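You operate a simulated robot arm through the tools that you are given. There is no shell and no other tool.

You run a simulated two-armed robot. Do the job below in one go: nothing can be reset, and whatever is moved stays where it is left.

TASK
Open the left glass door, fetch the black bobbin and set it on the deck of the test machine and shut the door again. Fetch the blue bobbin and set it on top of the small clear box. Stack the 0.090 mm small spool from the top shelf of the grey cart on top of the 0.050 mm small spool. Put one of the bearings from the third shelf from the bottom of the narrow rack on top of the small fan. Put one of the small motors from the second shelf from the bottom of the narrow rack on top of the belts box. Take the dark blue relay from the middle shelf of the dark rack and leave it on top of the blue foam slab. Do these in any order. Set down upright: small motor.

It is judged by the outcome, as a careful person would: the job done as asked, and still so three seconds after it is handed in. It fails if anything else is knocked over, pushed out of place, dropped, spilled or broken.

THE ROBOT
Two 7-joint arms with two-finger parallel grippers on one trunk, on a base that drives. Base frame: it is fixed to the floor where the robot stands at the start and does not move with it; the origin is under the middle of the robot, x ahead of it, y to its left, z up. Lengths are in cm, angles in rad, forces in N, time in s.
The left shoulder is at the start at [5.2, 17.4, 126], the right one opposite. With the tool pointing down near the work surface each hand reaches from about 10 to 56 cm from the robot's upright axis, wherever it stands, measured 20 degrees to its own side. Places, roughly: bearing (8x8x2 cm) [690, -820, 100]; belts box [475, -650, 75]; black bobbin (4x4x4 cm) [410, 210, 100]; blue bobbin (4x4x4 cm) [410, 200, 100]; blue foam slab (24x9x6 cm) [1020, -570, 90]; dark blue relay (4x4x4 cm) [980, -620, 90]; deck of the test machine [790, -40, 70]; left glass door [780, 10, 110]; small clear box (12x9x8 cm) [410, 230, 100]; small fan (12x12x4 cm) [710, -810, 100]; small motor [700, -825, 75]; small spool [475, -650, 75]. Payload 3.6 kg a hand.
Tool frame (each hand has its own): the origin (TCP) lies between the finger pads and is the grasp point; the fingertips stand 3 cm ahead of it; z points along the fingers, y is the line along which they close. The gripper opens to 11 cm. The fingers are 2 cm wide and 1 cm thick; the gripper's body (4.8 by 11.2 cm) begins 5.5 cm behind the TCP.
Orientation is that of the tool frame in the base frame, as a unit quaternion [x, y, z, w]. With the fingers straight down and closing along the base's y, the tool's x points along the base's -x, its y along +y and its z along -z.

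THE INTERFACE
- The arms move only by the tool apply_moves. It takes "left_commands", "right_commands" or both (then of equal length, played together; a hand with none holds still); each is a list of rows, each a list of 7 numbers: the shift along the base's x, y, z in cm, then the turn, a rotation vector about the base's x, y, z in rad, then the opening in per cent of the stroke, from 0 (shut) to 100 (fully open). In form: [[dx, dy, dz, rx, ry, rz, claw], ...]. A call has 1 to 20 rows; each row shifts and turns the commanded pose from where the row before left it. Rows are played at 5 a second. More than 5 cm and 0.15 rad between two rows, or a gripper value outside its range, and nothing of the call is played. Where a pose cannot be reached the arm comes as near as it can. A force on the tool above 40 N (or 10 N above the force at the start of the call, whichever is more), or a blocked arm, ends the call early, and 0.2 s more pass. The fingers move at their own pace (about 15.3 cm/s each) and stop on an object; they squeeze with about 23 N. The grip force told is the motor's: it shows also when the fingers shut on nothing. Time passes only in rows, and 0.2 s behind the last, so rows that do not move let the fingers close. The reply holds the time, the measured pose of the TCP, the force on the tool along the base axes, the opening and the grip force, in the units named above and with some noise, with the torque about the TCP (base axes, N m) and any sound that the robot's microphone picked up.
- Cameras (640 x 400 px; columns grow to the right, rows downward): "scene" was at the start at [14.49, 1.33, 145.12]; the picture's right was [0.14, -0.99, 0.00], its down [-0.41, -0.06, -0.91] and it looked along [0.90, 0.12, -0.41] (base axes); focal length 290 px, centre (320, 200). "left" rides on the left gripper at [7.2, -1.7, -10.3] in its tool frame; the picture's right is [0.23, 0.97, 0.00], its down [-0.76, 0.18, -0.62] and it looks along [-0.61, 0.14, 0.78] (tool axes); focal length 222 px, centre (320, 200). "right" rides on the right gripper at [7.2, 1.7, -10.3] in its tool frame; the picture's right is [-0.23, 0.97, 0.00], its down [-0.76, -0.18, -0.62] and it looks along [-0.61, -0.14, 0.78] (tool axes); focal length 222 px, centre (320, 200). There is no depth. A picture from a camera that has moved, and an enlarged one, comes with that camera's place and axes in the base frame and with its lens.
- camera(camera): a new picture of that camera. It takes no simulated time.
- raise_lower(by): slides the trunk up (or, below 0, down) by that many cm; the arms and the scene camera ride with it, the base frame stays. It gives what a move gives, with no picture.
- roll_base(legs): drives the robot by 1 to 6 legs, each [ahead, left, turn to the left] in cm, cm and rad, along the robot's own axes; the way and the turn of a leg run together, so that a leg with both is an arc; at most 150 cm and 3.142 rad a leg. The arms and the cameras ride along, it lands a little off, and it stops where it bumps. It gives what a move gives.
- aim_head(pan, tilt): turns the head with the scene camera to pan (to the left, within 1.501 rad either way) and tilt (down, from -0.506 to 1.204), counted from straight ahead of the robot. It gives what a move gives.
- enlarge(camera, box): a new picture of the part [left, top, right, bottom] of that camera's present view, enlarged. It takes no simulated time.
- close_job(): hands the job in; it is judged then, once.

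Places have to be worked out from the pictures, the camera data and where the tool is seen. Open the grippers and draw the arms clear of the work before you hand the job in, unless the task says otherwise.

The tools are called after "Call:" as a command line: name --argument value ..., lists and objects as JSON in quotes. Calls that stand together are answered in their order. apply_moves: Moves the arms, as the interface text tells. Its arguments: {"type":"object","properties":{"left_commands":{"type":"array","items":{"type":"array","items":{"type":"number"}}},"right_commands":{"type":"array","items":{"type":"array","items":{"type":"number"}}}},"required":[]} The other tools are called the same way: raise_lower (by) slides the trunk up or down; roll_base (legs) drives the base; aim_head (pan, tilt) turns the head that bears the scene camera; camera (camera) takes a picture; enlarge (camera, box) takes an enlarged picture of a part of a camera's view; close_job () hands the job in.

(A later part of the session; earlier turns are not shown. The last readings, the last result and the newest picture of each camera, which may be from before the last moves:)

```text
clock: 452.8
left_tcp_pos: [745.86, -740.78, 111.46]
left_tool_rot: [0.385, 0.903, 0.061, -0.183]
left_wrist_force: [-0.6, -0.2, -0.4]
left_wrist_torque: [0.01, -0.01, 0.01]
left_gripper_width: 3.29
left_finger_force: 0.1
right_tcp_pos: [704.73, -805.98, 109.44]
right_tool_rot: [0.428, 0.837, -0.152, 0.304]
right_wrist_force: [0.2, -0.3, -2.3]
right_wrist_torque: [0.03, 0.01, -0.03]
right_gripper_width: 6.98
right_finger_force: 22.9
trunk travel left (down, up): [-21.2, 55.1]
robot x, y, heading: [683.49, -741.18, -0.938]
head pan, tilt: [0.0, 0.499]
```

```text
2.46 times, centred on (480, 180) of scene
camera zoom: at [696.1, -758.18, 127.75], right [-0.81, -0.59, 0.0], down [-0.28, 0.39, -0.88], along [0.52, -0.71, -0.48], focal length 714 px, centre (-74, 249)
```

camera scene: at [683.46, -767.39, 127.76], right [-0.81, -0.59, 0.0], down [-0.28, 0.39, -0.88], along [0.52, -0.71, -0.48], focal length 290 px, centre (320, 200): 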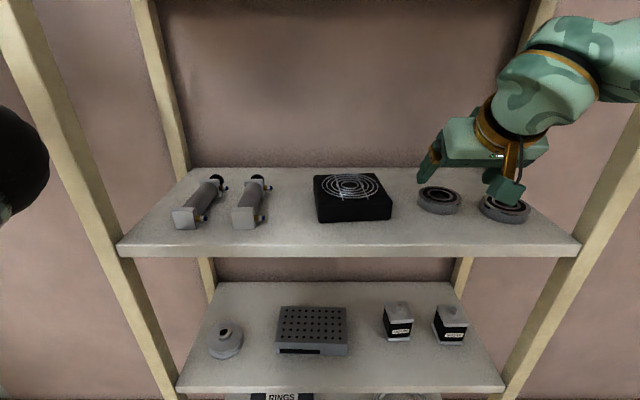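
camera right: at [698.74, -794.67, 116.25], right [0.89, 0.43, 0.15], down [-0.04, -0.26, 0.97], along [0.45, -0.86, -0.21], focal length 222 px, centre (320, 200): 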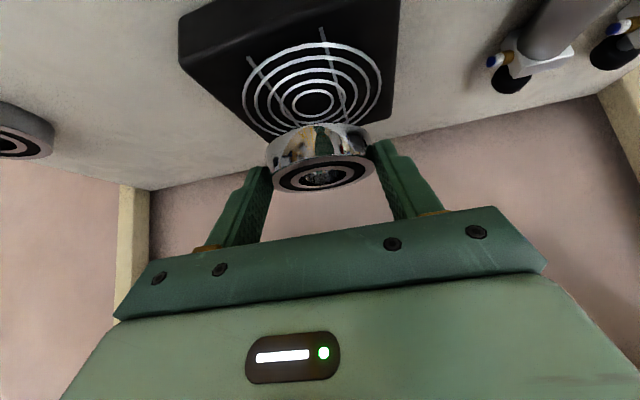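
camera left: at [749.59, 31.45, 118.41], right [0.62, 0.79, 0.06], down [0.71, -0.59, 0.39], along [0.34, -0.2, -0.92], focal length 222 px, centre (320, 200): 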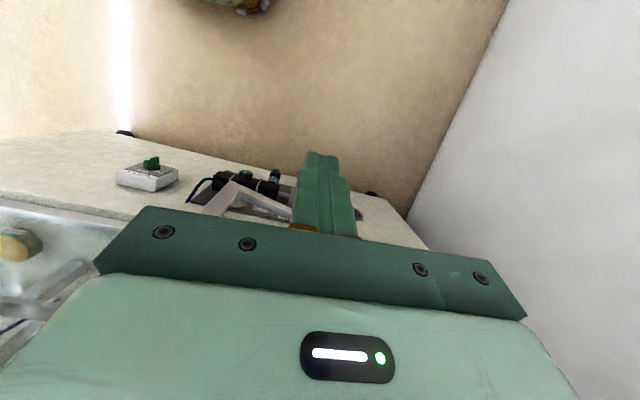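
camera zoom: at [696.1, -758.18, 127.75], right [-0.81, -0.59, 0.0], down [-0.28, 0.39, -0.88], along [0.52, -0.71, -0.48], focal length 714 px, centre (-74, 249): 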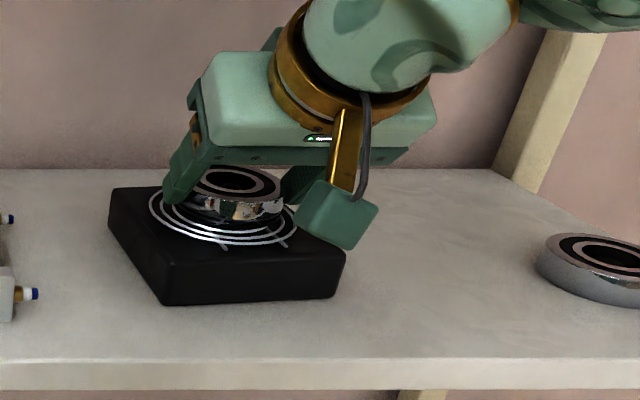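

Almost touching; fine steps.

Call:
apply_moves --right_commands '[[0, 0, -0.4, 0, 0, 0, 20]]'

Call:
apply_moves --right_commands '[[0, 0, -0.4, 0, 0, 0, 20]]'

Call:
apply_moves --right_commands '[[0, 0, -0.3, 0, 0, 0, 20]]'

Call:
enlarge --camera "scene" --box '[350, 100, 610, 260]'

```text
clock: 453.2
left_tcp_pos: [745.79, -740.77, 111.31]
left_tool_rot: [0.385, 0.903, 0.061, -0.183]
left_wrist_force: [0.3, 1.0, 1.2]
left_wrist_torque: [0.01, -0.02, 0.01]
left_gripper_width: 3.29
left_finger_force: 0.1
right_tcp_pos: [704.68, -805.94, 109.07]
right_tool_rot: [0.429, 0.837, -0.152, 0.303]
right_wrist_force: [0.7, -0.4, -1.2]
right_wrist_torque: [0.0, 0.01, -0.03]
right_gripper_width: 6.98
right_finger_force: 22.7
trunk travel left (down, up): [-21.2, 55.1]
robot x, y, heading: [683.43, -741.01, -0.939]
head pan, tilt: [0.0, 0.499]
```

```text
clock: 453.6
left_tcp_pos: [745.84, -740.79, 111.52]
left_tool_rot: [0.385, 0.903, 0.06, -0.182]
left_wrist_force: [-0.3, 0.7, 0.6]
left_wrist_torque: [-0.06, -0.02, 0.01]
left_gripper_width: 3.33
left_finger_force: 0.0
right_tcp_pos: [704.69, -806.03, 108.8]
right_tool_rot: [0.427, 0.837, -0.153, 0.306]
right_wrist_force: [0.1, -2.8, 8.1]
right_wrist_torque: [-0.04, 0.21, 0.05]
right_gripper_width: 6.98
right_finger_force: 22.9
trunk travel left (down, up): [-21.2, 55.1]
robot x, y, heading: [683.4, -740.75, -0.941]
head pan, tilt: [0.0, 0.499]
```

```text
clock: 454.0
left_tcp_pos: [745.86, -740.66, 111.61]
left_tool_rot: [0.385, 0.903, 0.061, -0.183]
left_wrist_force: [0.6, -0.4, 0.3]
left_wrist_torque: [0.03, 0.01, 0.06]
left_gripper_width: 3.3
left_finger_force: 0.0
right_tcp_pos: [704.67, -805.97, 108.58]
right_tool_rot: [0.427, 0.837, -0.154, 0.307]
right_wrist_force: [0.1, -4.9, 17.0]
right_wrist_torque: [-0.55, 0.05, 0.02]
right_gripper_width: 7.03
right_finger_force: 23.3
trunk travel left (down, up): [-21.2, 55.1]
robot x, y, heading: [683.39, -741.01, -0.933]
head pan, tilt: [0.0, 0.499]
```

```text
2.46 times, centred on (480, 180) of scene
camera zoom: at [696.04, -758.05, 127.8], right [-0.81, -0.59, 0.0], down [-0.28, 0.39, -0.88], along [0.52, -0.71, -0.48], focal length 714 px, centre (-74, 249)
```

zoom: 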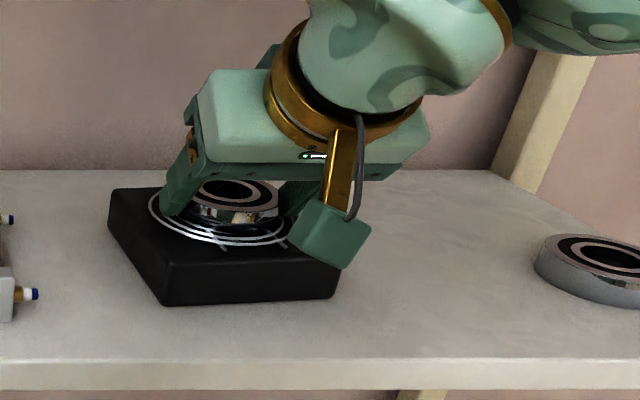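

Contact made. Release and withdraw up/back.

Call:
apply_moves --right_commands '[[0, 0, 0.3, 0, 0, 0, 20], [0, 0, 0, 0, 0, 0, 75], [0, 0, 0, 0, 0, 0, 88], [0, 0, 1.2, 0, 0, 0, 88], [-0.5, 0.7, 1.5, 0, 0, 0, 88], [-1.2, 1.6, 2.0, 0, 0, 0, 88], [-1.8, 2.4, 1.5, 0, 0, 0, 88]]'

Call:
camera --camera "right"

Call:
camera --camera "scene"

```text
clock: 455.6
left_tcp_pos: [745.7, -740.73, 111.57]
left_tool_rot: [0.385, 0.903, 0.059, -0.183]
left_wrist_force: [0.3, -0.4, -0.3]
left_wrist_torque: [0.0, 0.0, -0.01]
left_gripper_width: 3.3
left_finger_force: 0.0
right_tcp_pos: [701.17, -801.14, 115.09]
right_tool_rot: [0.427, 0.838, -0.152, 0.304]
right_wrist_force: [0.4, 0.3, 0.3]
right_wrist_torque: [0.0, 0.0, -0.01]
right_gripper_width: 9.69
right_finger_force: 0.2
trunk travel left (down, up): [-21.2, 55.1]
robot x, y, heading: [683.6, -741.26, -0.936]
head pan, tilt: [0.0, 0.499]
```

```text
taken
camera right: at [695.24, -790.21, 118.36], right [0.89, 0.43, 0.15], down [-0.04, -0.26, 0.97], along [0.45, -0.86, -0.21], focal length 222 px, centre (320, 200)
```

right: 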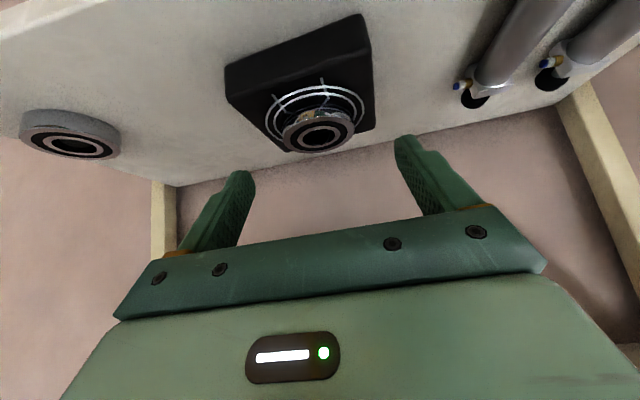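

```text
taken
camera scene: at [696.03, -758.04, 127.79], right [-0.81, -0.59, 0.0], down [-0.28, 0.39, -0.88], along [0.52, -0.71, -0.48], focal length 290 px, centre (320, 200)
```

scene: 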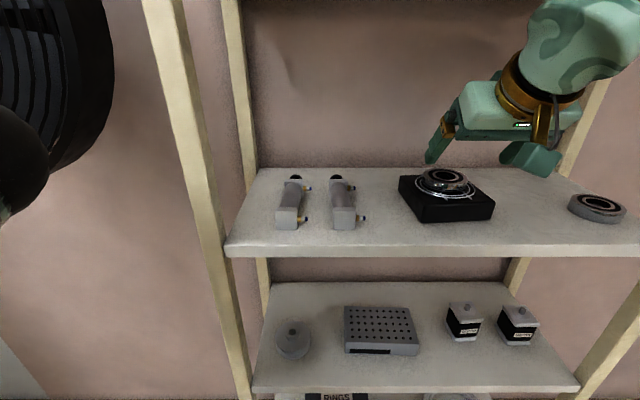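

Bearing sits on the fan. Now the motors on the second shelf: zoom for position.

Call:
enlarge --camera "scene" --box '[420, 270, 600, 390]'

```text
3.33 times, centred on (510, 330) of scene
camera zoom: at [696.03, -758.04, 127.79], right [-0.81, -0.59, 0.0], down [-0.28, 0.39, -0.88], along [0.52, -0.71, -0.48], focal length 967 px, centre (-313, -233)
```

zoom: 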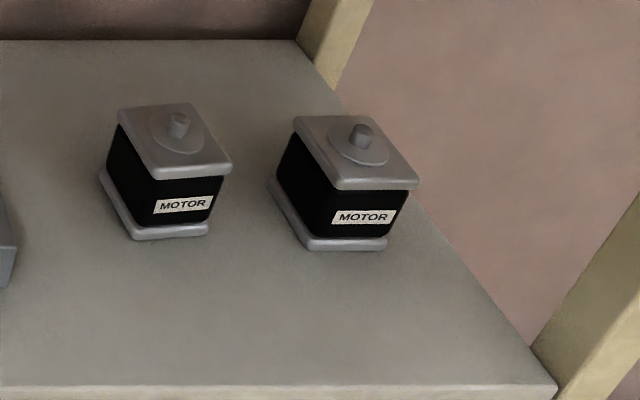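

Motor M1's shaft top is at [696.5, -815.7, 74.5]; shelf 2 at z ≈ 65.8. I back off, shift right, lower the trunk 18 and the hand to ~z 77.

Call:
roll_base --legs '[[-24, -14, 0]]'

Call:
raise_lower --by -18

Call:
apply_moves --right_commands '[[0, 0, -4, 0, 0, 0, 68], [0, 0, -4, 0, 0, 0, 68], [0, 0, -4, 0, 0, 0, 68], [0, 0, -4, 0, 0, 0, 68], [0, 0, -3, 0, 0, 0, 68]]'

Call:
camera --camera "scene"

Call:
camera --camera "right"

```text
clock: 457.5
left_tcp_pos: [720.44, -729.71, 111.62]
left_tool_rot: [0.383, 0.903, 0.059, -0.183]
left_wrist_force: [-0.4, 0.0, 0.3]
left_wrist_torque: [-0.01, 0.0, -0.02]
left_gripper_width: 3.3
left_finger_force: 0.1
right_tcp_pos: [676.0, -790.38, 114.9]
right_tool_rot: [0.426, 0.838, -0.152, 0.305]
right_wrist_force: [-0.2, 0.4, 0.0]
right_wrist_torque: [0.0, -0.01, 0.02]
right_gripper_width: 9.7
right_finger_force: 0.1
trunk travel left (down, up): [-21.2, 55.1]
robot x, y, heading: [658.11, -730.09, -0.937]
head pan, tilt: [0.0, 0.499]
```

```text
clock: 459.5
left_tcp_pos: [720.48, -729.6, 93.54]
left_tool_rot: [0.384, 0.903, 0.06, -0.183]
left_wrist_force: [-0.6, 0.1, 1.3]
left_wrist_torque: [-0.05, -0.03, 0.0]
left_gripper_width: 3.29
left_finger_force: 0.1
right_tcp_pos: [676.13, -790.31, 96.93]
right_tool_rot: [0.426, 0.839, -0.151, 0.304]
right_wrist_force: [0.4, -0.4, -0.2]
right_wrist_torque: [0.01, -0.01, 0.0]
right_gripper_width: 9.69
right_finger_force: 0.0
trunk travel left (down, up): [-3.2, 73.1]
robot x, y, heading: [658.23, -730.2, -0.935]
head pan, tilt: [0.0, 0.499]
```

```text
clock: 460.7
left_tcp_pos: [720.57, -729.72, 93.54]
left_tool_rot: [0.384, 0.903, 0.06, -0.184]
left_wrist_force: [0.0, -0.1, 0.1]
left_wrist_torque: [-0.02, -0.01, 0.02]
left_gripper_width: 3.28
left_finger_force: 0.0
right_tcp_pos: [676.21, -790.36, 77.99]
right_tool_rot: [0.427, 0.838, -0.152, 0.303]
right_wrist_force: [0.9, 0.4, -0.2]
right_wrist_torque: [-0.03, -0.01, 0.02]
right_gripper_width: 7.47
right_finger_force: 0.0
trunk travel left (down, up): [-3.2, 73.1]
robot x, y, heading: [658.12, -730.26, -0.936]
head pan, tilt: [0.0, 0.499]
```

```text
taken
camera scene: at [677.26, -756.06, 108.53], right [-0.8, -0.59, 0.0], down [-0.28, 0.39, -0.88], along [0.52, -0.71, -0.48], focal length 290 px, centre (320, 200)
```

scene: 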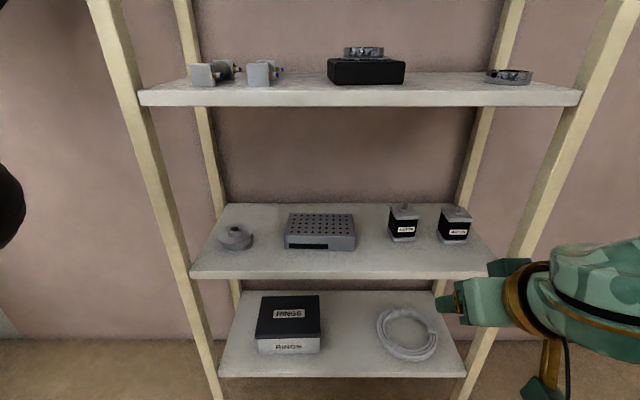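

```text
taken
camera right: at [670.15, -779.46, 81.44], right [0.89, 0.43, 0.15], down [-0.04, -0.26, 0.96], along [0.46, -0.86, -0.22], focal length 222 px, centre (320, 200)
```

right: 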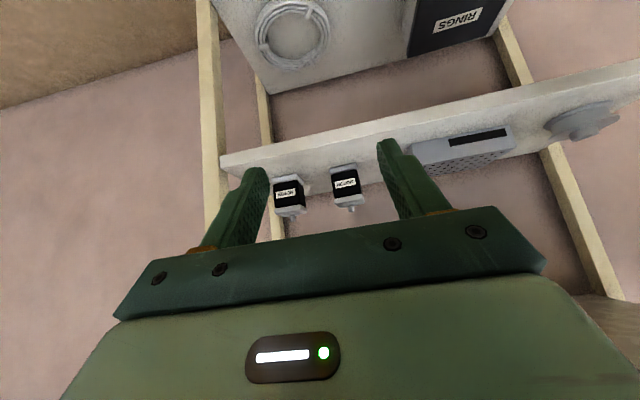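

Motor M1 lines up. Drive 15 forward and 1.4 left, then advance the hand.

Call:
roll_base --legs '[[15, 1.4, 0]]'

Call:
apply_moves --right_commands '[[1.6, -2.2, -0.3, 0, 0, 0, 68], [1.6, -2.2, -0.3, 0, 0, 0, 68], [1.6, -2.2, -0.4, 0, 0, 0, 68]]'

Call:
camera --camera "scene"

Call:
camera --camera "right"

```text
clock: 462.1
left_tcp_pos: [730.72, -740.93, 93.36]
left_tool_rot: [0.382, 0.904, 0.06, -0.184]
left_wrist_force: [0.3, -0.3, -0.6]
left_wrist_torque: [-0.03, 0.02, 0.02]
left_gripper_width: 3.3
left_finger_force: 0.0
right_tcp_pos: [686.59, -801.66, 78.21]
right_tool_rot: [0.424, 0.839, -0.15, 0.304]
right_wrist_force: [0.5, -0.1, -0.2]
right_wrist_torque: [0.0, 0.0, 0.01]
right_gripper_width: 7.48
right_finger_force: 0.1
trunk travel left (down, up): [-3.2, 73.1]
robot x, y, heading: [668.39, -741.76, -0.931]
head pan, tilt: [0.0, 0.499]
```

```text
clock: 462.9
left_tcp_pos: [730.65, -740.84, 93.53]
left_tool_rot: [0.383, 0.904, 0.06, -0.183]
left_wrist_force: [0.3, 0.1, 0.3]
left_wrist_torque: [0.01, -0.02, 0.0]
left_gripper_width: 3.29
left_finger_force: 0.0
right_tcp_pos: [691.2, -808.21, 77.16]
right_tool_rot: [0.425, 0.839, -0.151, 0.305]
right_wrist_force: [0.1, -0.8, -1.0]
right_wrist_torque: [0.02, 0.0, -0.01]
right_gripper_width: 7.5
right_finger_force: 0.0
trunk travel left (down, up): [-3.2, 73.1]
robot x, y, heading: [668.04, -741.62, -0.931]
head pan, tilt: [0.0, 0.499]
```

```text
taken
camera scene: at [687.53, -767.34, 108.52], right [-0.8, -0.6, 0.0], down [-0.29, 0.39, -0.88], along [0.52, -0.7, -0.48], focal length 290 px, centre (320, 200)
```

scene: 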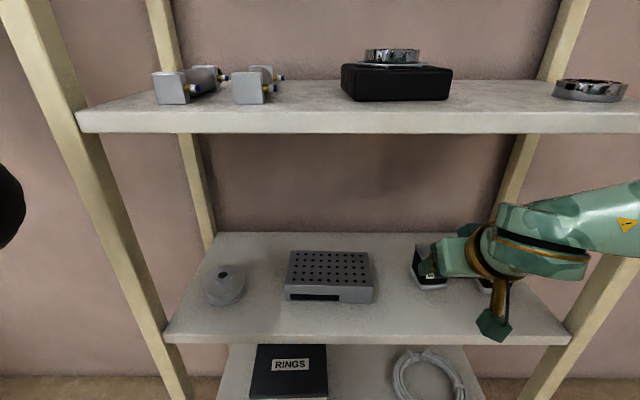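

```text
taken
camera right: at [685.28, -797.39, 80.55], right [0.89, 0.44, 0.15], down [-0.04, -0.26, 0.96], along [0.46, -0.86, -0.21], focal length 222 px, centre (320, 200)
```

right: 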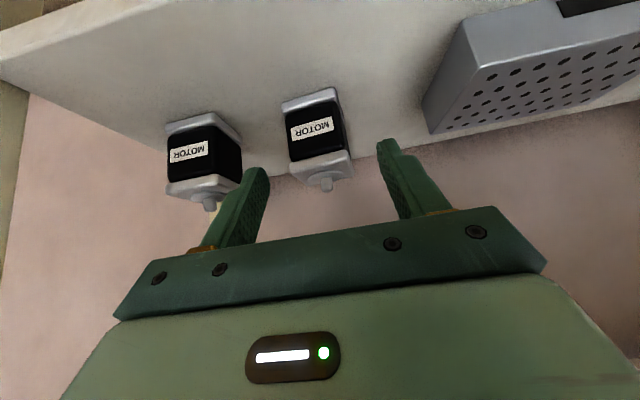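

M1 is centred between the fingers. Advance and descend to grasp height.

Call:
apply_moves --right_commands '[[1.2, -1.7, -1.5, 0, 0, 0, 68], [1.2, -1.7, -1.5, 0, 0, 0, 68], [1.2, -1.7, -1.5, 0, 0, 0, 68]]'

Call:
camera --camera "right"

Call:
enlarge --camera "scene" --box '[380, 180, 600, 350]'

```text
clock: 463.7
left_tcp_pos: [730.67, -741.0, 93.38]
left_tool_rot: [0.382, 0.904, 0.06, -0.184]
left_wrist_force: [0.6, -0.7, -0.1]
left_wrist_torque: [0.0, -0.03, 0.02]
left_gripper_width: 3.28
left_finger_force: 0.0
right_tcp_pos: [694.83, -813.45, 72.43]
right_tool_rot: [0.425, 0.839, -0.151, 0.304]
right_wrist_force: [-1.0, -0.7, -0.6]
right_wrist_torque: [0.0, -0.01, -0.02]
right_gripper_width: 7.51
right_finger_force: 0.1
trunk travel left (down, up): [-3.2, 73.1]
robot x, y, heading: [668.6, -741.48, -0.933]
head pan, tilt: [0.0, 0.499]
```

```text
taken
camera right: at [688.9, -802.57, 75.81], right [0.89, 0.44, 0.15], down [-0.04, -0.26, 0.96], along [0.46, -0.86, -0.22], focal length 222 px, centre (320, 200)
```

right: 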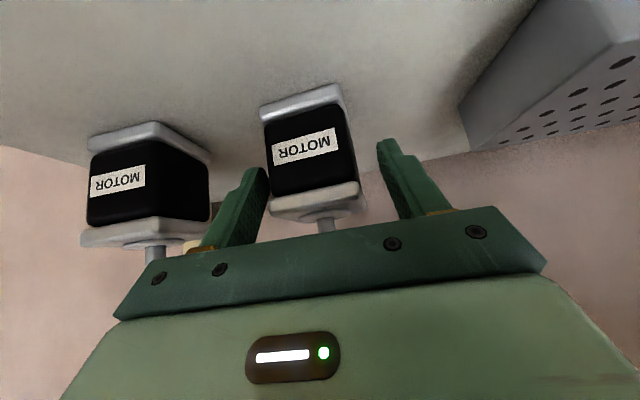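

```text
2.35 times, centred on (490, 265) of scene
camera zoom: at [687.53, -767.35, 108.52], right [-0.8, -0.6, 0.0], down [-0.29, 0.39, -0.88], along [0.52, -0.7, -0.48], focal length 683 px, centre (-80, 47)
```

zoom: 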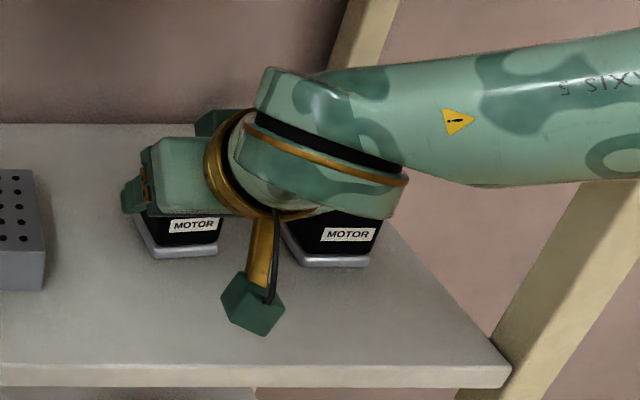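

The motor is ~0.8 cm right of the finger centre; I correct laterally, then finish the approach and close.

Call:
apply_moves --right_commands '[[-0.65, -0.47, 0, 0, 0, 0, 68], [0.5, -0.7, -0.6, 0, 0, 0, 68], [0.5, -0.7, -0.6, 0, 0, 0, 68]]'

Call:
camera --camera "right"

```text
clock: 464.5
left_tcp_pos: [730.77, -740.88, 93.43]
left_tool_rot: [0.382, 0.904, 0.06, -0.184]
left_wrist_force: [0.8, 0.6, -1.1]
left_wrist_torque: [-0.04, -0.01, 0.01]
left_gripper_width: 3.3
left_finger_force: 0.2
right_tcp_pos: [695.23, -815.21, 71.19]
right_tool_rot: [0.425, 0.839, -0.151, 0.304]
right_wrist_force: [0.1, 0.5, -0.1]
right_wrist_torque: [-0.02, -0.01, 0.0]
right_gripper_width: 7.47
right_finger_force: 0.0
trunk travel left (down, up): [-3.2, 73.1]
robot x, y, heading: [668.3, -741.62, -0.931]
head pan, tilt: [0.0, 0.499]
```

```text
taken
camera right: at [689.21, -804.28, 74.67], right [0.89, 0.44, 0.15], down [-0.03, -0.26, 0.97], along [0.46, -0.86, -0.21], focal length 222 px, centre (320, 200)
```

right: 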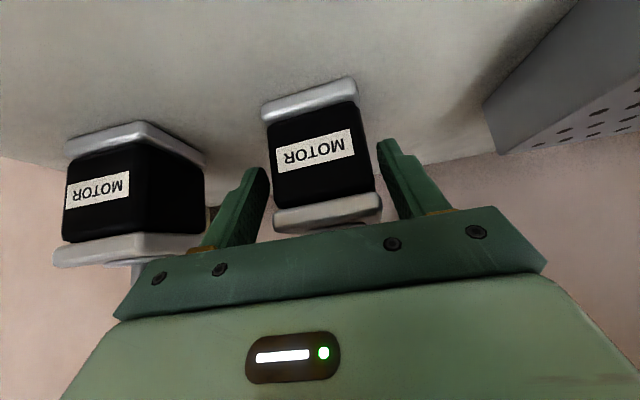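

Motor between the fingers. Close and lift a little.

Call:
apply_moves --right_commands '[[0, 0, 0, 0, 0, 0, 50], [0, 0, 0, 0, 0, 0, 30], [0, 0, 0, 0, 0, 0, 20], [0, 0, 0, 0, 0, 0, 20]]'

Call:
apply_moves --right_commands '[[0, 0, 1, 0, 0, 0, 20], [0, 0, 1.5, 0, 0, 0, 20], [0, 0, 1.0, 0, 0, 0, 20]]'

Call:
camera --camera "right"

Call:
enlarge --camera "scene" --box '[380, 180, 600, 350]'

```text
clock: 465.5
left_tcp_pos: [730.68, -740.76, 93.48]
left_tool_rot: [0.381, 0.904, 0.06, -0.184]
left_wrist_force: [0.6, -0.4, 0.2]
left_wrist_torque: [-0.02, 0.0, 0.02]
left_gripper_width: 3.31
left_finger_force: 0.1
right_tcp_pos: [695.07, -815.29, 71.33]
right_tool_rot: [0.425, 0.839, -0.152, 0.304]
right_wrist_force: [3.2, 2.2, 2.0]
right_wrist_torque: [-0.04, -0.03, 0.06]
right_gripper_width: 5.63
right_finger_force: 22.9
trunk travel left (down, up): [-3.2, 73.1]
robot x, y, heading: [668.11, -741.52, -0.935]
head pan, tilt: [0.0, 0.499]
```

```text
clock: 466.3
left_tcp_pos: [730.61, -740.97, 93.38]
left_tool_rot: [0.381, 0.904, 0.06, -0.183]
left_wrist_force: [0.2, -0.1, 0.0]
left_wrist_torque: [0.0, 0.01, -0.02]
left_gripper_width: 3.29
left_finger_force: 0.1
right_tcp_pos: [695.21, -815.26, 74.83]
right_tool_rot: [0.424, 0.84, -0.15, 0.304]
right_wrist_force: [-0.1, -0.1, -7.0]
right_wrist_torque: [0.05, 0.07, -0.01]
right_gripper_width: 5.62
right_finger_force: 22.8
trunk travel left (down, up): [-3.2, 73.1]
robot x, y, heading: [668.2, -741.66, -0.933]
head pan, tilt: [0.0, 0.499]
```

```text
taken
camera right: at [689.18, -804.29, 78.22], right [0.89, 0.44, 0.15], down [-0.03, -0.26, 0.96], along [0.46, -0.86, -0.22], focal length 222 px, centre (320, 200)
```

right: 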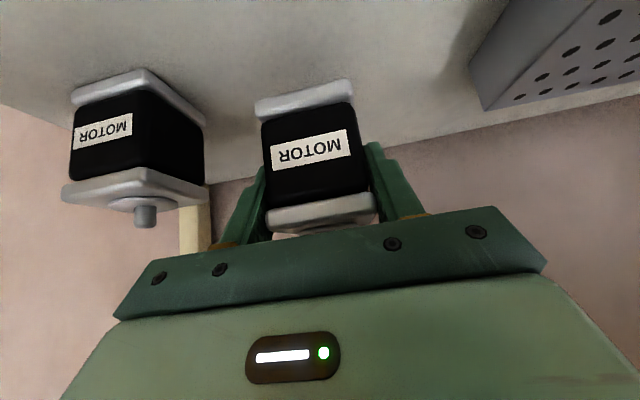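

```text
2.35 times, centred on (490, 265) of scene
camera zoom: at [687.53, -767.36, 108.51], right [-0.8, -0.6, 0.0], down [-0.29, 0.39, -0.88], along [0.52, -0.7, -0.48], focal length 683 px, centre (-80, 47)
```

zoom: 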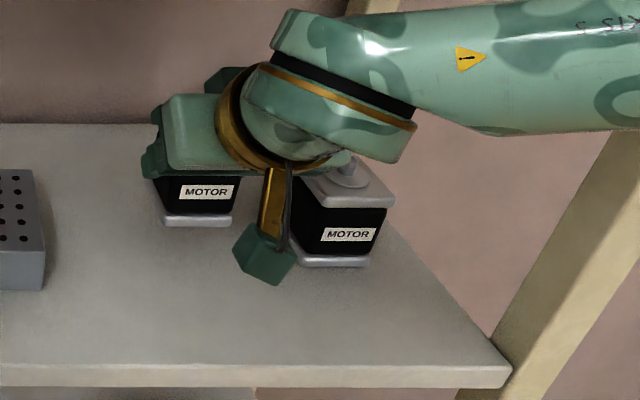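

Motor held (≈7 N). Back straight out 35 cm and look at the cart.

Call:
roll_base --legs '[[-35, 0, 0]]'

Call:
camera --camera "right"

Call:
aim_head --pan -1.3 --tilt 0.3

Call:
camera --camera "scene"

```text
clock: 468.6
left_tcp_pos: [710.1, -713.23, 93.48]
left_tool_rot: [0.384, 0.903, 0.06, -0.184]
left_wrist_force: [0.3, 0.0, -0.1]
left_wrist_torque: [-0.04, -0.01, -0.03]
left_gripper_width: 3.31
left_finger_force: 0.1
right_tcp_pos: [674.21, -787.38, 74.86]
right_tool_rot: [0.426, 0.839, -0.151, 0.304]
right_wrist_force: [-0.4, 0.2, -7.4]
right_wrist_torque: [0.03, 0.04, 0.02]
right_gripper_width: 5.59
right_finger_force: 22.9
trunk travel left (down, up): [-3.2, 73.1]
robot x, y, heading: [647.55, -713.85, -0.934]
head pan, tilt: [0.0, 0.499]
```

```text
taken
camera right: at [668.32, -776.51, 78.25], right [0.89, 0.43, 0.15], down [-0.04, -0.26, 0.96], along [0.46, -0.86, -0.22], focal length 222 px, centre (320, 200)
```

right: 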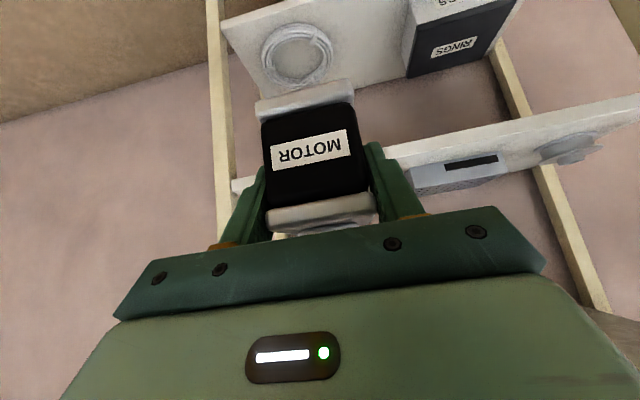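

```text
clock: 470.0
left_tcp_pos: [710.06, -713.33, 93.44]
left_tool_rot: [0.383, 0.903, 0.06, -0.184]
left_wrist_force: [-0.1, 0.0, 0.5]
left_wrist_torque: [-0.02, 0.01, 0.0]
left_gripper_width: 3.3
left_finger_force: 0.1
right_tcp_pos: [674.32, -787.36, 74.72]
right_tool_rot: [0.426, 0.839, -0.151, 0.303]
right_wrist_force: [-0.2, 0.4, -6.0]
right_wrist_torque: [0.02, 0.06, 0.0]
right_gripper_width: 5.6
right_finger_force: 23.3
trunk travel left (down, up): [-3.2, 73.1]
robot x, y, heading: [647.68, -713.96, -0.933]
head pan, tilt: [-1.3, 0.3]
```

```text
taken
camera scene: at [655.67, -739.64, 110.36], right [-0.79, 0.62, 0.0], down [0.18, 0.23, -0.96], along [-0.59, -0.75, -0.3], focal length 290 px, centre (320, 200)
```

scene: 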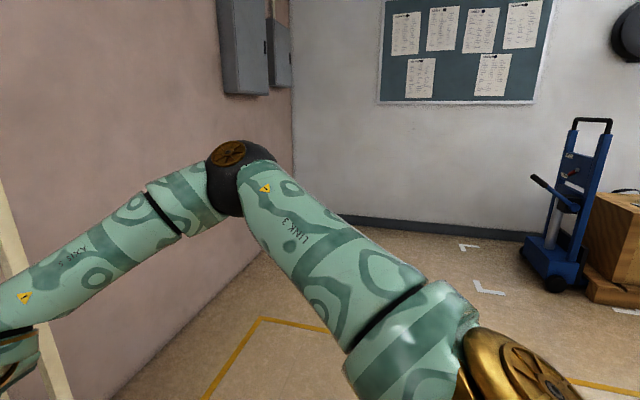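

Now to the grey cart: I raise the trunk, back away from the rack, turn to face the cart and look.

Call:
raise_lower --by 34

Call:
roll_base --legs '[[-60, 0, 0], [0, 0, -1.567]]'

Call:
aim_head --pan -0.5 --tilt 0.4

Call:
camera --camera "scene"

```text
clock: 473.4
left_tcp_pos: [710.09, -713.34, 127.43]
left_tool_rot: [0.384, 0.903, 0.06, -0.184]
left_wrist_force: [0.1, 0.4, -0.3]
left_wrist_torque: [0.0, -0.02, -0.02]
left_gripper_width: 3.32
left_finger_force: 0.0
right_tcp_pos: [671.5, -783.58, 121.47]
right_tool_rot: [0.409, 0.805, -0.192, 0.384]
right_wrist_force: [0.4, 0.1, -7.3]
right_wrist_torque: [0.06, 0.04, -0.04]
right_gripper_width: 5.6
right_finger_force: 23.1
trunk travel left (down, up): [-37.2, 39.1]
robot x, y, heading: [647.73, -713.81, -0.934]
head pan, tilt: [-1.3, 0.3]
```

```text
clock: 480.5
left_tcp_pos: [613.55, -728.51, 127.42]
left_tool_rot: [0.907, 0.374, 0.172, -0.089]
left_wrist_force: [-0.1, -0.9, 0.0]
left_wrist_torque: [0.02, -0.03, -0.03]
left_gripper_width: 3.29
left_finger_force: 0.1
right_tcp_pos: [542.92, -690.83, 121.6]
right_tool_rot: [0.857, 0.286, -0.406, 0.139]
right_wrist_force: [0.3, 0.5, -7.1]
right_wrist_torque: [0.02, -0.09, -0.03]
right_gripper_width: 5.58
right_finger_force: 23.1
trunk travel left (down, up): [-37.2, 39.1]
robot x, y, heading: [612.03, -665.9, -2.491]
head pan, tilt: [-1.3, 0.3]
```

```text
clock: 481.6
left_tcp_pos: [613.63, -728.6, 127.48]
left_tool_rot: [0.907, 0.374, 0.172, -0.088]
left_wrist_force: [0.1, 0.3, -0.6]
left_wrist_torque: [0.01, -0.01, -0.03]
left_gripper_width: 3.32
left_finger_force: 0.1
right_tcp_pos: [542.9, -690.82, 121.69]
right_tool_rot: [0.857, 0.285, -0.406, 0.138]
right_wrist_force: [0.7, 0.4, -6.4]
right_wrist_torque: [0.06, -0.07, 0.01]
right_gripper_width: 5.6
right_finger_force: 23.2
trunk travel left (down, up): [-37.2, 39.1]
robot x, y, heading: [612.25, -666.16, -2.492]
head pan, tilt: [-0.499, 0.4]
```

```text
taken
camera scene: at [598.98, -670.65, 145.05], right [-0.15, 0.99, 0.0], down [0.39, 0.06, -0.92], along [-0.91, -0.14, -0.39], focal length 290 px, centre (320, 200)
```

scene: 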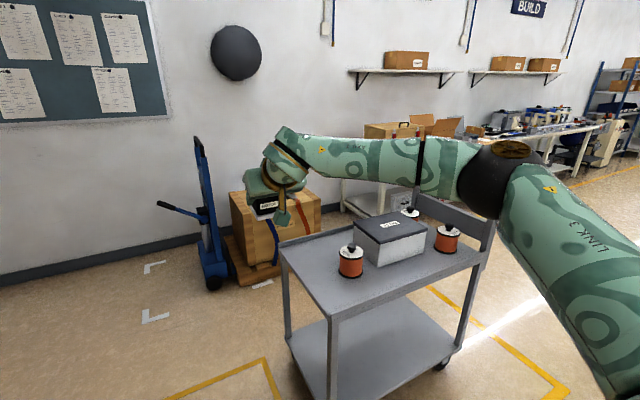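

Spools: L [499.6,-673.4], R2 [476.2,-630.3], R1 [459.3,-645.2]; belts-box lid centre ≈ [483, -656, 84.4]. I restore the motor to upright and drive in front of the cart to read the labels.

Call:
apply_moves --right_commands '[[0, 0, 0, 0.059, -0.077, 0, 20], [0, 0, 0, 0.059, -0.077, 0, 20]]'

Call:
roll_base --legs '[[15, -71, 0]]'

Call:
aim_head --pan 0.0 --tilt 0.7

Call:
camera --camera "scene"

```text
clock: 482.2
left_tcp_pos: [613.6, -728.57, 127.34]
left_tool_rot: [0.907, 0.374, 0.172, -0.088]
left_wrist_force: [-0.6, -0.3, 0.0]
left_wrist_torque: [-0.02, 0.0, 0.02]
left_gripper_width: 3.3
left_finger_force: 0.0
right_tcp_pos: [543.7, -688.84, 121.45]
right_tool_rot: [0.892, 0.298, -0.321, 0.11]
right_wrist_force: [-0.9, -0.3, -7.4]
right_wrist_torque: [0.06, -0.05, 0.0]
right_gripper_width: 5.59
right_finger_force: 22.9
right hand out of reach, approached as far as the arm can: row 1, 2
trunk travel left (down, up): [-37.2, 39.1]
robot x, y, heading: [612.41, -666.09, -2.491]
head pan, tilt: [-0.499, 0.4]
```

```text
clock: 486.2
left_tcp_pos: [558.74, -681.39, 127.4]
left_tool_rot: [0.909, 0.37, 0.172, -0.089]
left_wrist_force: [0.1, -0.6, -0.4]
left_wrist_torque: [-0.03, -0.02, -0.01]
left_gripper_width: 3.3
left_finger_force: 0.1
right_tcp_pos: [489.33, -641.08, 121.38]
right_tool_rot: [0.893, 0.294, -0.322, 0.109]
right_wrist_force: [-0.5, -1.0, -7.2]
right_wrist_torque: [0.03, -0.01, 0.02]
right_gripper_width: 5.58
right_finger_force: 23.0
trunk travel left (down, up): [-37.2, 39.1]
robot x, y, heading: [558.12, -619.23, -2.503]
head pan, tilt: [-0.499, 0.4]
```

```text
clock: 487.1
left_tcp_pos: [558.81, -681.41, 127.51]
left_tool_rot: [0.909, 0.369, 0.172, -0.088]
left_wrist_force: [0.5, 0.4, -0.4]
left_wrist_torque: [-0.05, -0.01, -0.05]
left_gripper_width: 3.29
left_finger_force: 0.1
right_tcp_pos: [489.27, -641.02, 121.46]
right_tool_rot: [0.894, 0.294, -0.321, 0.109]
right_wrist_force: [0.2, -0.3, -7.6]
right_wrist_torque: [0.04, -0.06, -0.01]
right_gripper_width: 5.59
right_finger_force: 23.0
trunk travel left (down, up): [-37.2, 39.1]
robot x, y, heading: [558.06, -618.9, -2.502]
head pan, tilt: [0.0, 0.7]
```

```text
taken
camera scene: at [547.11, -627.19, 142.36], right [-0.6, 0.8, 0.0], down [0.52, 0.38, -0.76], along [-0.61, -0.46, -0.64], focal length 290 px, centre (320, 200)
```

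scene: 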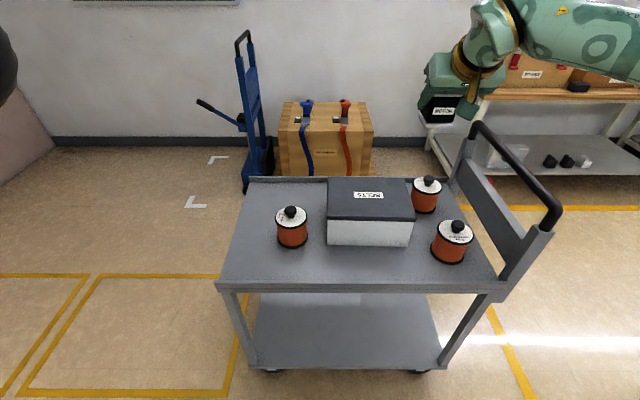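

Zoom on each spool's label.

Call:
enlarge --camera "scene" --box '[265, 195, 325, 255]'

Call:
enlarge --camera "scene" --box '[425, 210, 485, 270]'

Call:
enlarge --camera "scene" --box '[400, 165, 460, 225]'

Call:
enlarge --camera "scene" --box '[240, 160, 500, 300]'

```text
6.67 times, centred on (295, 225) of scene
camera zoom: at [547.11, -627.19, 142.36], right [-0.6, 0.8, 0.0], down [0.52, 0.38, -0.76], along [-0.61, -0.46, -0.64], focal length 1934 px, centre (487, 33)
```

zoom: 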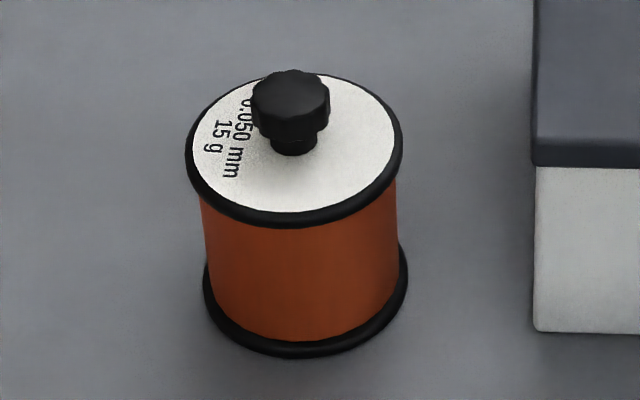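

```text
6.67 times, centred on (455, 240) of scene
camera zoom: at [547.11, -627.19, 142.36], right [-0.6, 0.8, 0.0], down [0.52, 0.38, -0.76], along [-0.61, -0.46, -0.64], focal length 1934 px, centre (-580, -67)
```

zoom: 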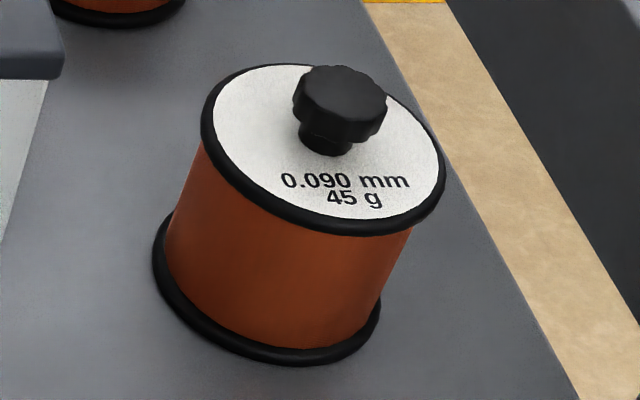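

```text
6.67 times, centred on (430, 195) of scene
camera zoom: at [547.11, -627.19, 142.36], right [-0.6, 0.8, 0.0], down [0.52, 0.38, -0.76], along [-0.61, -0.46, -0.64], focal length 1934 px, centre (-413, 233)
```

zoom: 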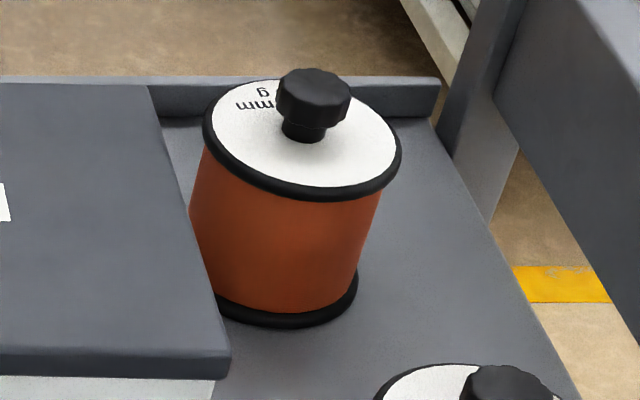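

```text
2.46 times, centred on (370, 230) of scene
camera zoom: at [547.11, -627.19, 142.36], right [-0.6, 0.8, 0.0], down [0.52, 0.38, -0.76], along [-0.61, -0.46, -0.64], focal length 714 px, centre (197, 126)
```

zoom: 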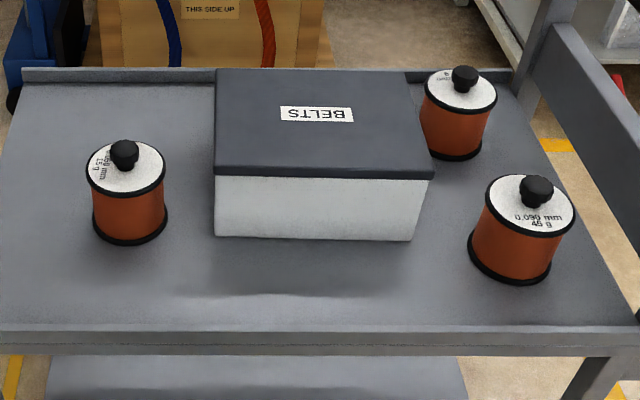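

The left spool is 0.050 mm; the front-right one is 0.090 mm. First the motor: I lower the trunk 18 and drive 13 forward, 7.7 left, so the motor is above the box lid (centre ≈ [482.5,-656.3]).

Call:
raise_lower --by -16

Call:
roll_base --legs '[[13, 7.7, 0]]'

Call:
camera --camera "scene"

Call:
camera --camera "right"

```text
clock: 488.9
left_tcp_pos: [558.97, -681.49, 111.58]
left_tool_rot: [0.909, 0.369, 0.172, -0.088]
left_wrist_force: [0.0, -0.7, 0.6]
left_wrist_torque: [-0.02, 0.01, -0.02]
left_gripper_width: 3.31
left_finger_force: 0.2
right_tcp_pos: [489.36, -640.93, 105.58]
right_tool_rot: [0.894, 0.294, -0.322, 0.109]
right_wrist_force: [0.4, -0.1, -7.3]
right_wrist_torque: [0.05, -0.04, 0.02]
right_gripper_width: 5.58
right_finger_force: 22.7
trunk travel left (down, up): [-21.2, 55.1]
robot x, y, heading: [558.04, -619.1, -2.499]
head pan, tilt: [0.0, 0.7]
```

```text
clock: 490.3
left_tcp_pos: [553.21, -695.66, 111.41]
left_tool_rot: [0.908, 0.371, 0.173, -0.088]
left_wrist_force: [0.2, -0.9, -1.4]
left_wrist_torque: [0.0, -0.01, 0.0]
left_gripper_width: 3.27
left_finger_force: 0.1
right_tcp_pos: [483.53, -655.32, 105.46]
right_tool_rot: [0.894, 0.295, -0.321, 0.107]
right_wrist_force: [0.1, -0.6, -7.6]
right_wrist_torque: [0.07, -0.05, -0.01]
right_gripper_width: 5.61
right_finger_force: 22.9
trunk travel left (down, up): [-21.2, 55.1]
robot x, y, heading: [552.2, -632.86, -2.498]
head pan, tilt: [0.0, 0.7]
```

```text
taken
camera scene: at [535.77, -645.48, 125.94], right [-0.6, 0.8, 0.0], down [0.52, 0.39, -0.76], along [-0.61, -0.46, -0.65], focal length 290 px, centre (320, 200)
```

scene: 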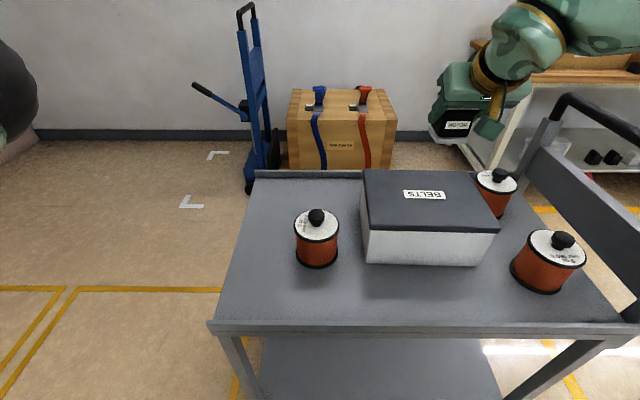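

```text
taken
camera right: at [494.11, -649.36, 108.81], right [0.44, -0.89, 0.15], down [-0.26, 0.03, 0.96], along [-0.86, -0.46, -0.22], focal length 222 px, centre (320, 200)
```

right: 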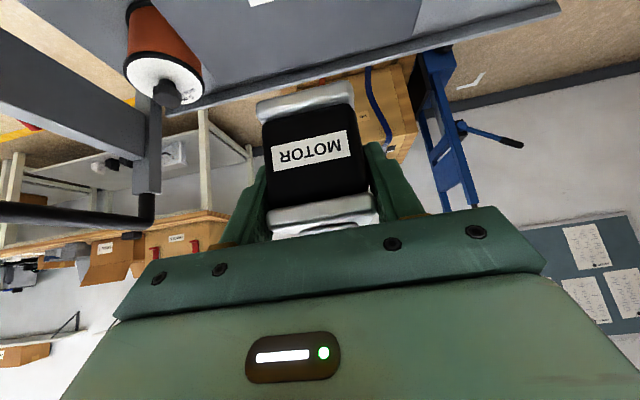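

The drop point projects to the lid's centre. Lower in steps.

Call:
apply_moves --right_commands '[[0, 0, -3.3, 0, 0, 0, 20], [0, 0, -3.3, 0, 0, 0, 20], [0, 0, -3.3, 0, 0, 0, 20], [0, 0, -3.0, 0, 0, 0, 20]]'

Call:
enlarge --camera "scene" --box '[330, 90, 530, 280]'

Call:
camera --camera "right"

```text
clock: 491.3
left_tcp_pos: [553.01, -695.5, 111.49]
left_tool_rot: [0.908, 0.371, 0.173, -0.088]
left_wrist_force: [0.2, 0.2, 1.0]
left_wrist_torque: [-0.01, 0.0, -0.03]
left_gripper_width: 3.33
left_finger_force: 0.1
right_tcp_pos: [483.55, -655.2, 92.34]
right_tool_rot: [0.893, 0.295, -0.321, 0.109]
right_wrist_force: [0.6, -0.6, -6.7]
right_wrist_torque: [0.03, -0.04, -0.01]
right_gripper_width: 5.59
right_finger_force: 23.3
trunk travel left (down, up): [-21.2, 55.1]
robot x, y, heading: [552.16, -633.06, -2.504]
head pan, tilt: [0.0, 0.7]
```

```text
2.11 times, centred on (430, 185) of scene
camera zoom: at [535.77, -645.38, 125.95], right [-0.6, 0.8, 0.0], down [0.52, 0.39, -0.76], along [-0.61, -0.46, -0.65], focal length 611 px, centre (88, 232)
```

zoom: 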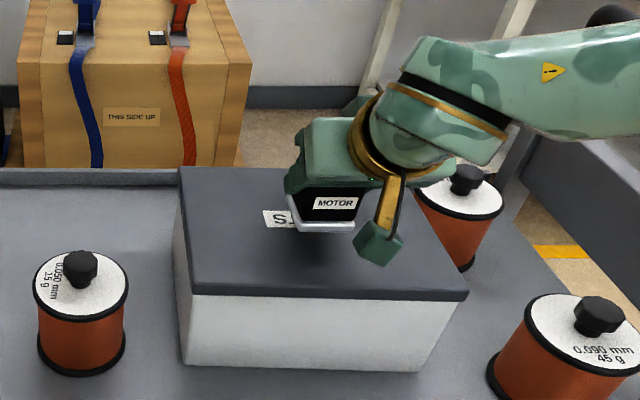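

```text
taken
camera right: at [494.21, -649.27, 95.76], right [0.44, -0.89, 0.15], down [-0.26, 0.03, 0.96], along [-0.86, -0.46, -0.22], focal length 222 px, centre (320, 200)
```

right: 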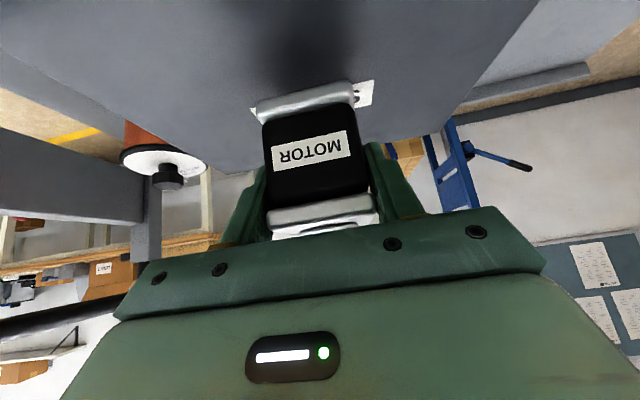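

Just above the lid; fine lowering.

Call:
apply_moves --right_commands '[[0, 0, -1.0, 0, 0, 0, 20], [0, 0, -0.7, 0, 0, 0, 20]]'

Call:
apply_moves --right_commands '[[0, 0, -0.4, 0, 0, 0, 20]]'

Call:
apply_moves --right_commands '[[0, 0, -0.4, 0, 0, 0, 20]]'

Call:
enlarge --camera "scene" --box '[330, 90, 530, 280]'

```text
clock: 491.9
left_tcp_pos: [553.33, -695.57, 111.47]
left_tool_rot: [0.909, 0.37, 0.172, -0.088]
left_wrist_force: [0.2, 0.3, -0.6]
left_wrist_torque: [0.01, 0.02, -0.04]
left_gripper_width: 3.28
left_finger_force: 0.1
right_tcp_pos: [483.56, -655.24, 90.85]
right_tool_rot: [0.893, 0.294, -0.322, 0.109]
right_wrist_force: [0.3, 0.4, -7.7]
right_wrist_torque: [0.04, 0.0, -0.01]
right_gripper_width: 5.6
right_finger_force: 22.7
trunk travel left (down, up): [-21.2, 55.1]
robot x, y, heading: [552.01, -632.97, -2.503]
head pan, tilt: [0.0, 0.7]
```

```text
clock: 492.3
left_tcp_pos: [553.14, -695.51, 111.43]
left_tool_rot: [0.908, 0.371, 0.172, -0.088]
left_wrist_force: [0.6, -0.5, -0.3]
left_wrist_torque: [0.03, -0.04, -0.01]
left_gripper_width: 3.3
left_finger_force: 0.1
right_tcp_pos: [483.42, -655.19, 90.48]
right_tool_rot: [0.894, 0.295, -0.321, 0.108]
right_wrist_force: [-0.3, 0.3, -6.2]
right_wrist_torque: [0.06, -0.04, -0.03]
right_gripper_width: 5.62
right_finger_force: 23.0
trunk travel left (down, up): [-21.2, 55.1]
robot x, y, heading: [552.08, -632.75, -2.498]
head pan, tilt: [0.0, 0.7]
```

```text
clock: 492.7
left_tcp_pos: [553.33, -695.49, 111.61]
left_tool_rot: [0.908, 0.371, 0.172, -0.088]
left_wrist_force: [0.1, 0.4, -0.9]
left_wrist_torque: [-0.01, -0.02, 0.01]
left_gripper_width: 3.3
left_finger_force: 0.1
right_tcp_pos: [483.54, -655.24, 90.33]
right_tool_rot: [0.893, 0.295, -0.323, 0.11]
right_wrist_force: [-0.2, 2.7, 5.2]
right_wrist_torque: [0.53, 0.04, 0.04]
right_gripper_width: 5.59
right_finger_force: 22.8
trunk travel left (down, up): [-21.2, 55.1]
robot x, y, heading: [552.11, -633.19, -2.5]
head pan, tilt: [0.0, 0.7]
```

```text
2.11 times, centred on (430, 185) of scene
camera zoom: at [535.95, -645.28, 126.02], right [-0.6, 0.8, 0.0], down [0.52, 0.39, -0.76], along [-0.61, -0.46, -0.64], focal length 611 px, centre (88, 232)
```

zoom: 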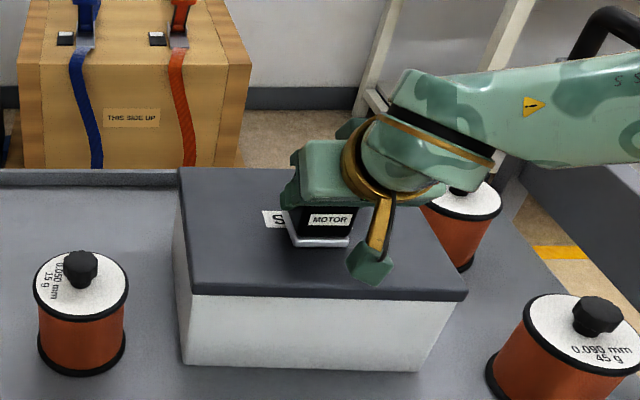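

Contact (weight transferred). Settle slightly, release and retreat along the tool axis.

Call:
apply_moves --right_commands '[[0, 0, -0.2, 0, 0, 0, 20], [0, 0, 0, 0, 0, 0, 58], [0, 0, 0, 0, 0, 0, 72], [0.5, 0.4, 0.8, 0, 0, 0, 72], [1.0, 0.75, 1.5, 0, 0, 0, 72], [1.5, 1.1, 2.0, 0, 0, 0, 72], [2.0, 1.5, 2.0, 0, 0, 0, 72], [2.0, 1.5, 2.0, 0, 0, 0, 72]]'

Call:
camera --camera "scene"

Call:
camera --camera "right"

```text
clock: 494.5
left_tcp_pos: [553.46, -695.34, 111.46]
left_tool_rot: [0.908, 0.371, 0.172, -0.088]
left_wrist_force: [-0.4, -1.2, 0.2]
left_wrist_torque: [-0.01, 0.03, -0.01]
left_gripper_width: 3.29
left_finger_force: 0.1
right_tcp_pos: [490.44, -650.0, 98.43]
right_tool_rot: [0.893, 0.295, -0.322, 0.108]
right_wrist_force: [-0.1, -0.3, -0.1]
right_wrist_torque: [0.04, 0.02, 0.0]
right_gripper_width: 7.91
right_finger_force: 0.0
trunk travel left (down, up): [-21.2, 55.1]
robot x, y, heading: [551.97, -633.03, -2.497]
head pan, tilt: [0.0, 0.7]
```

```text
taken
camera scene: at [535.99, -645.29, 126.01], right [-0.6, 0.8, 0.0], down [0.52, 0.39, -0.77], along [-0.61, -0.46, -0.64], focal length 290 px, centre (320, 200)
```

scene: 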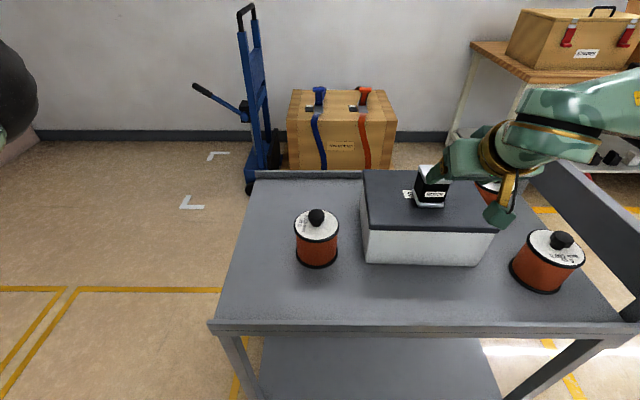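

```text
taken
camera right: at [501.11, -643.99, 101.79], right [0.44, -0.89, 0.15], down [-0.26, 0.03, 0.97], along [-0.86, -0.46, -0.21], focal length 222 px, centre (320, 200)
```

right: 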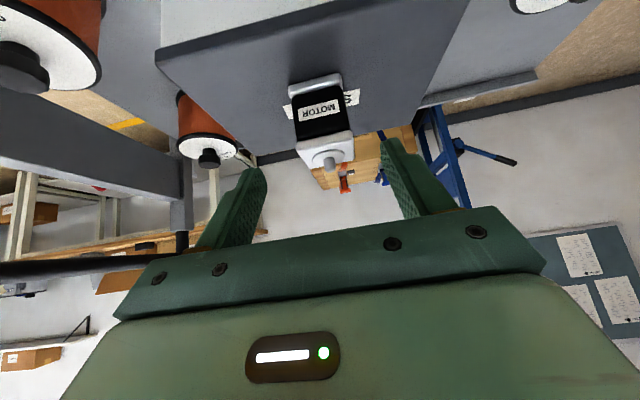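

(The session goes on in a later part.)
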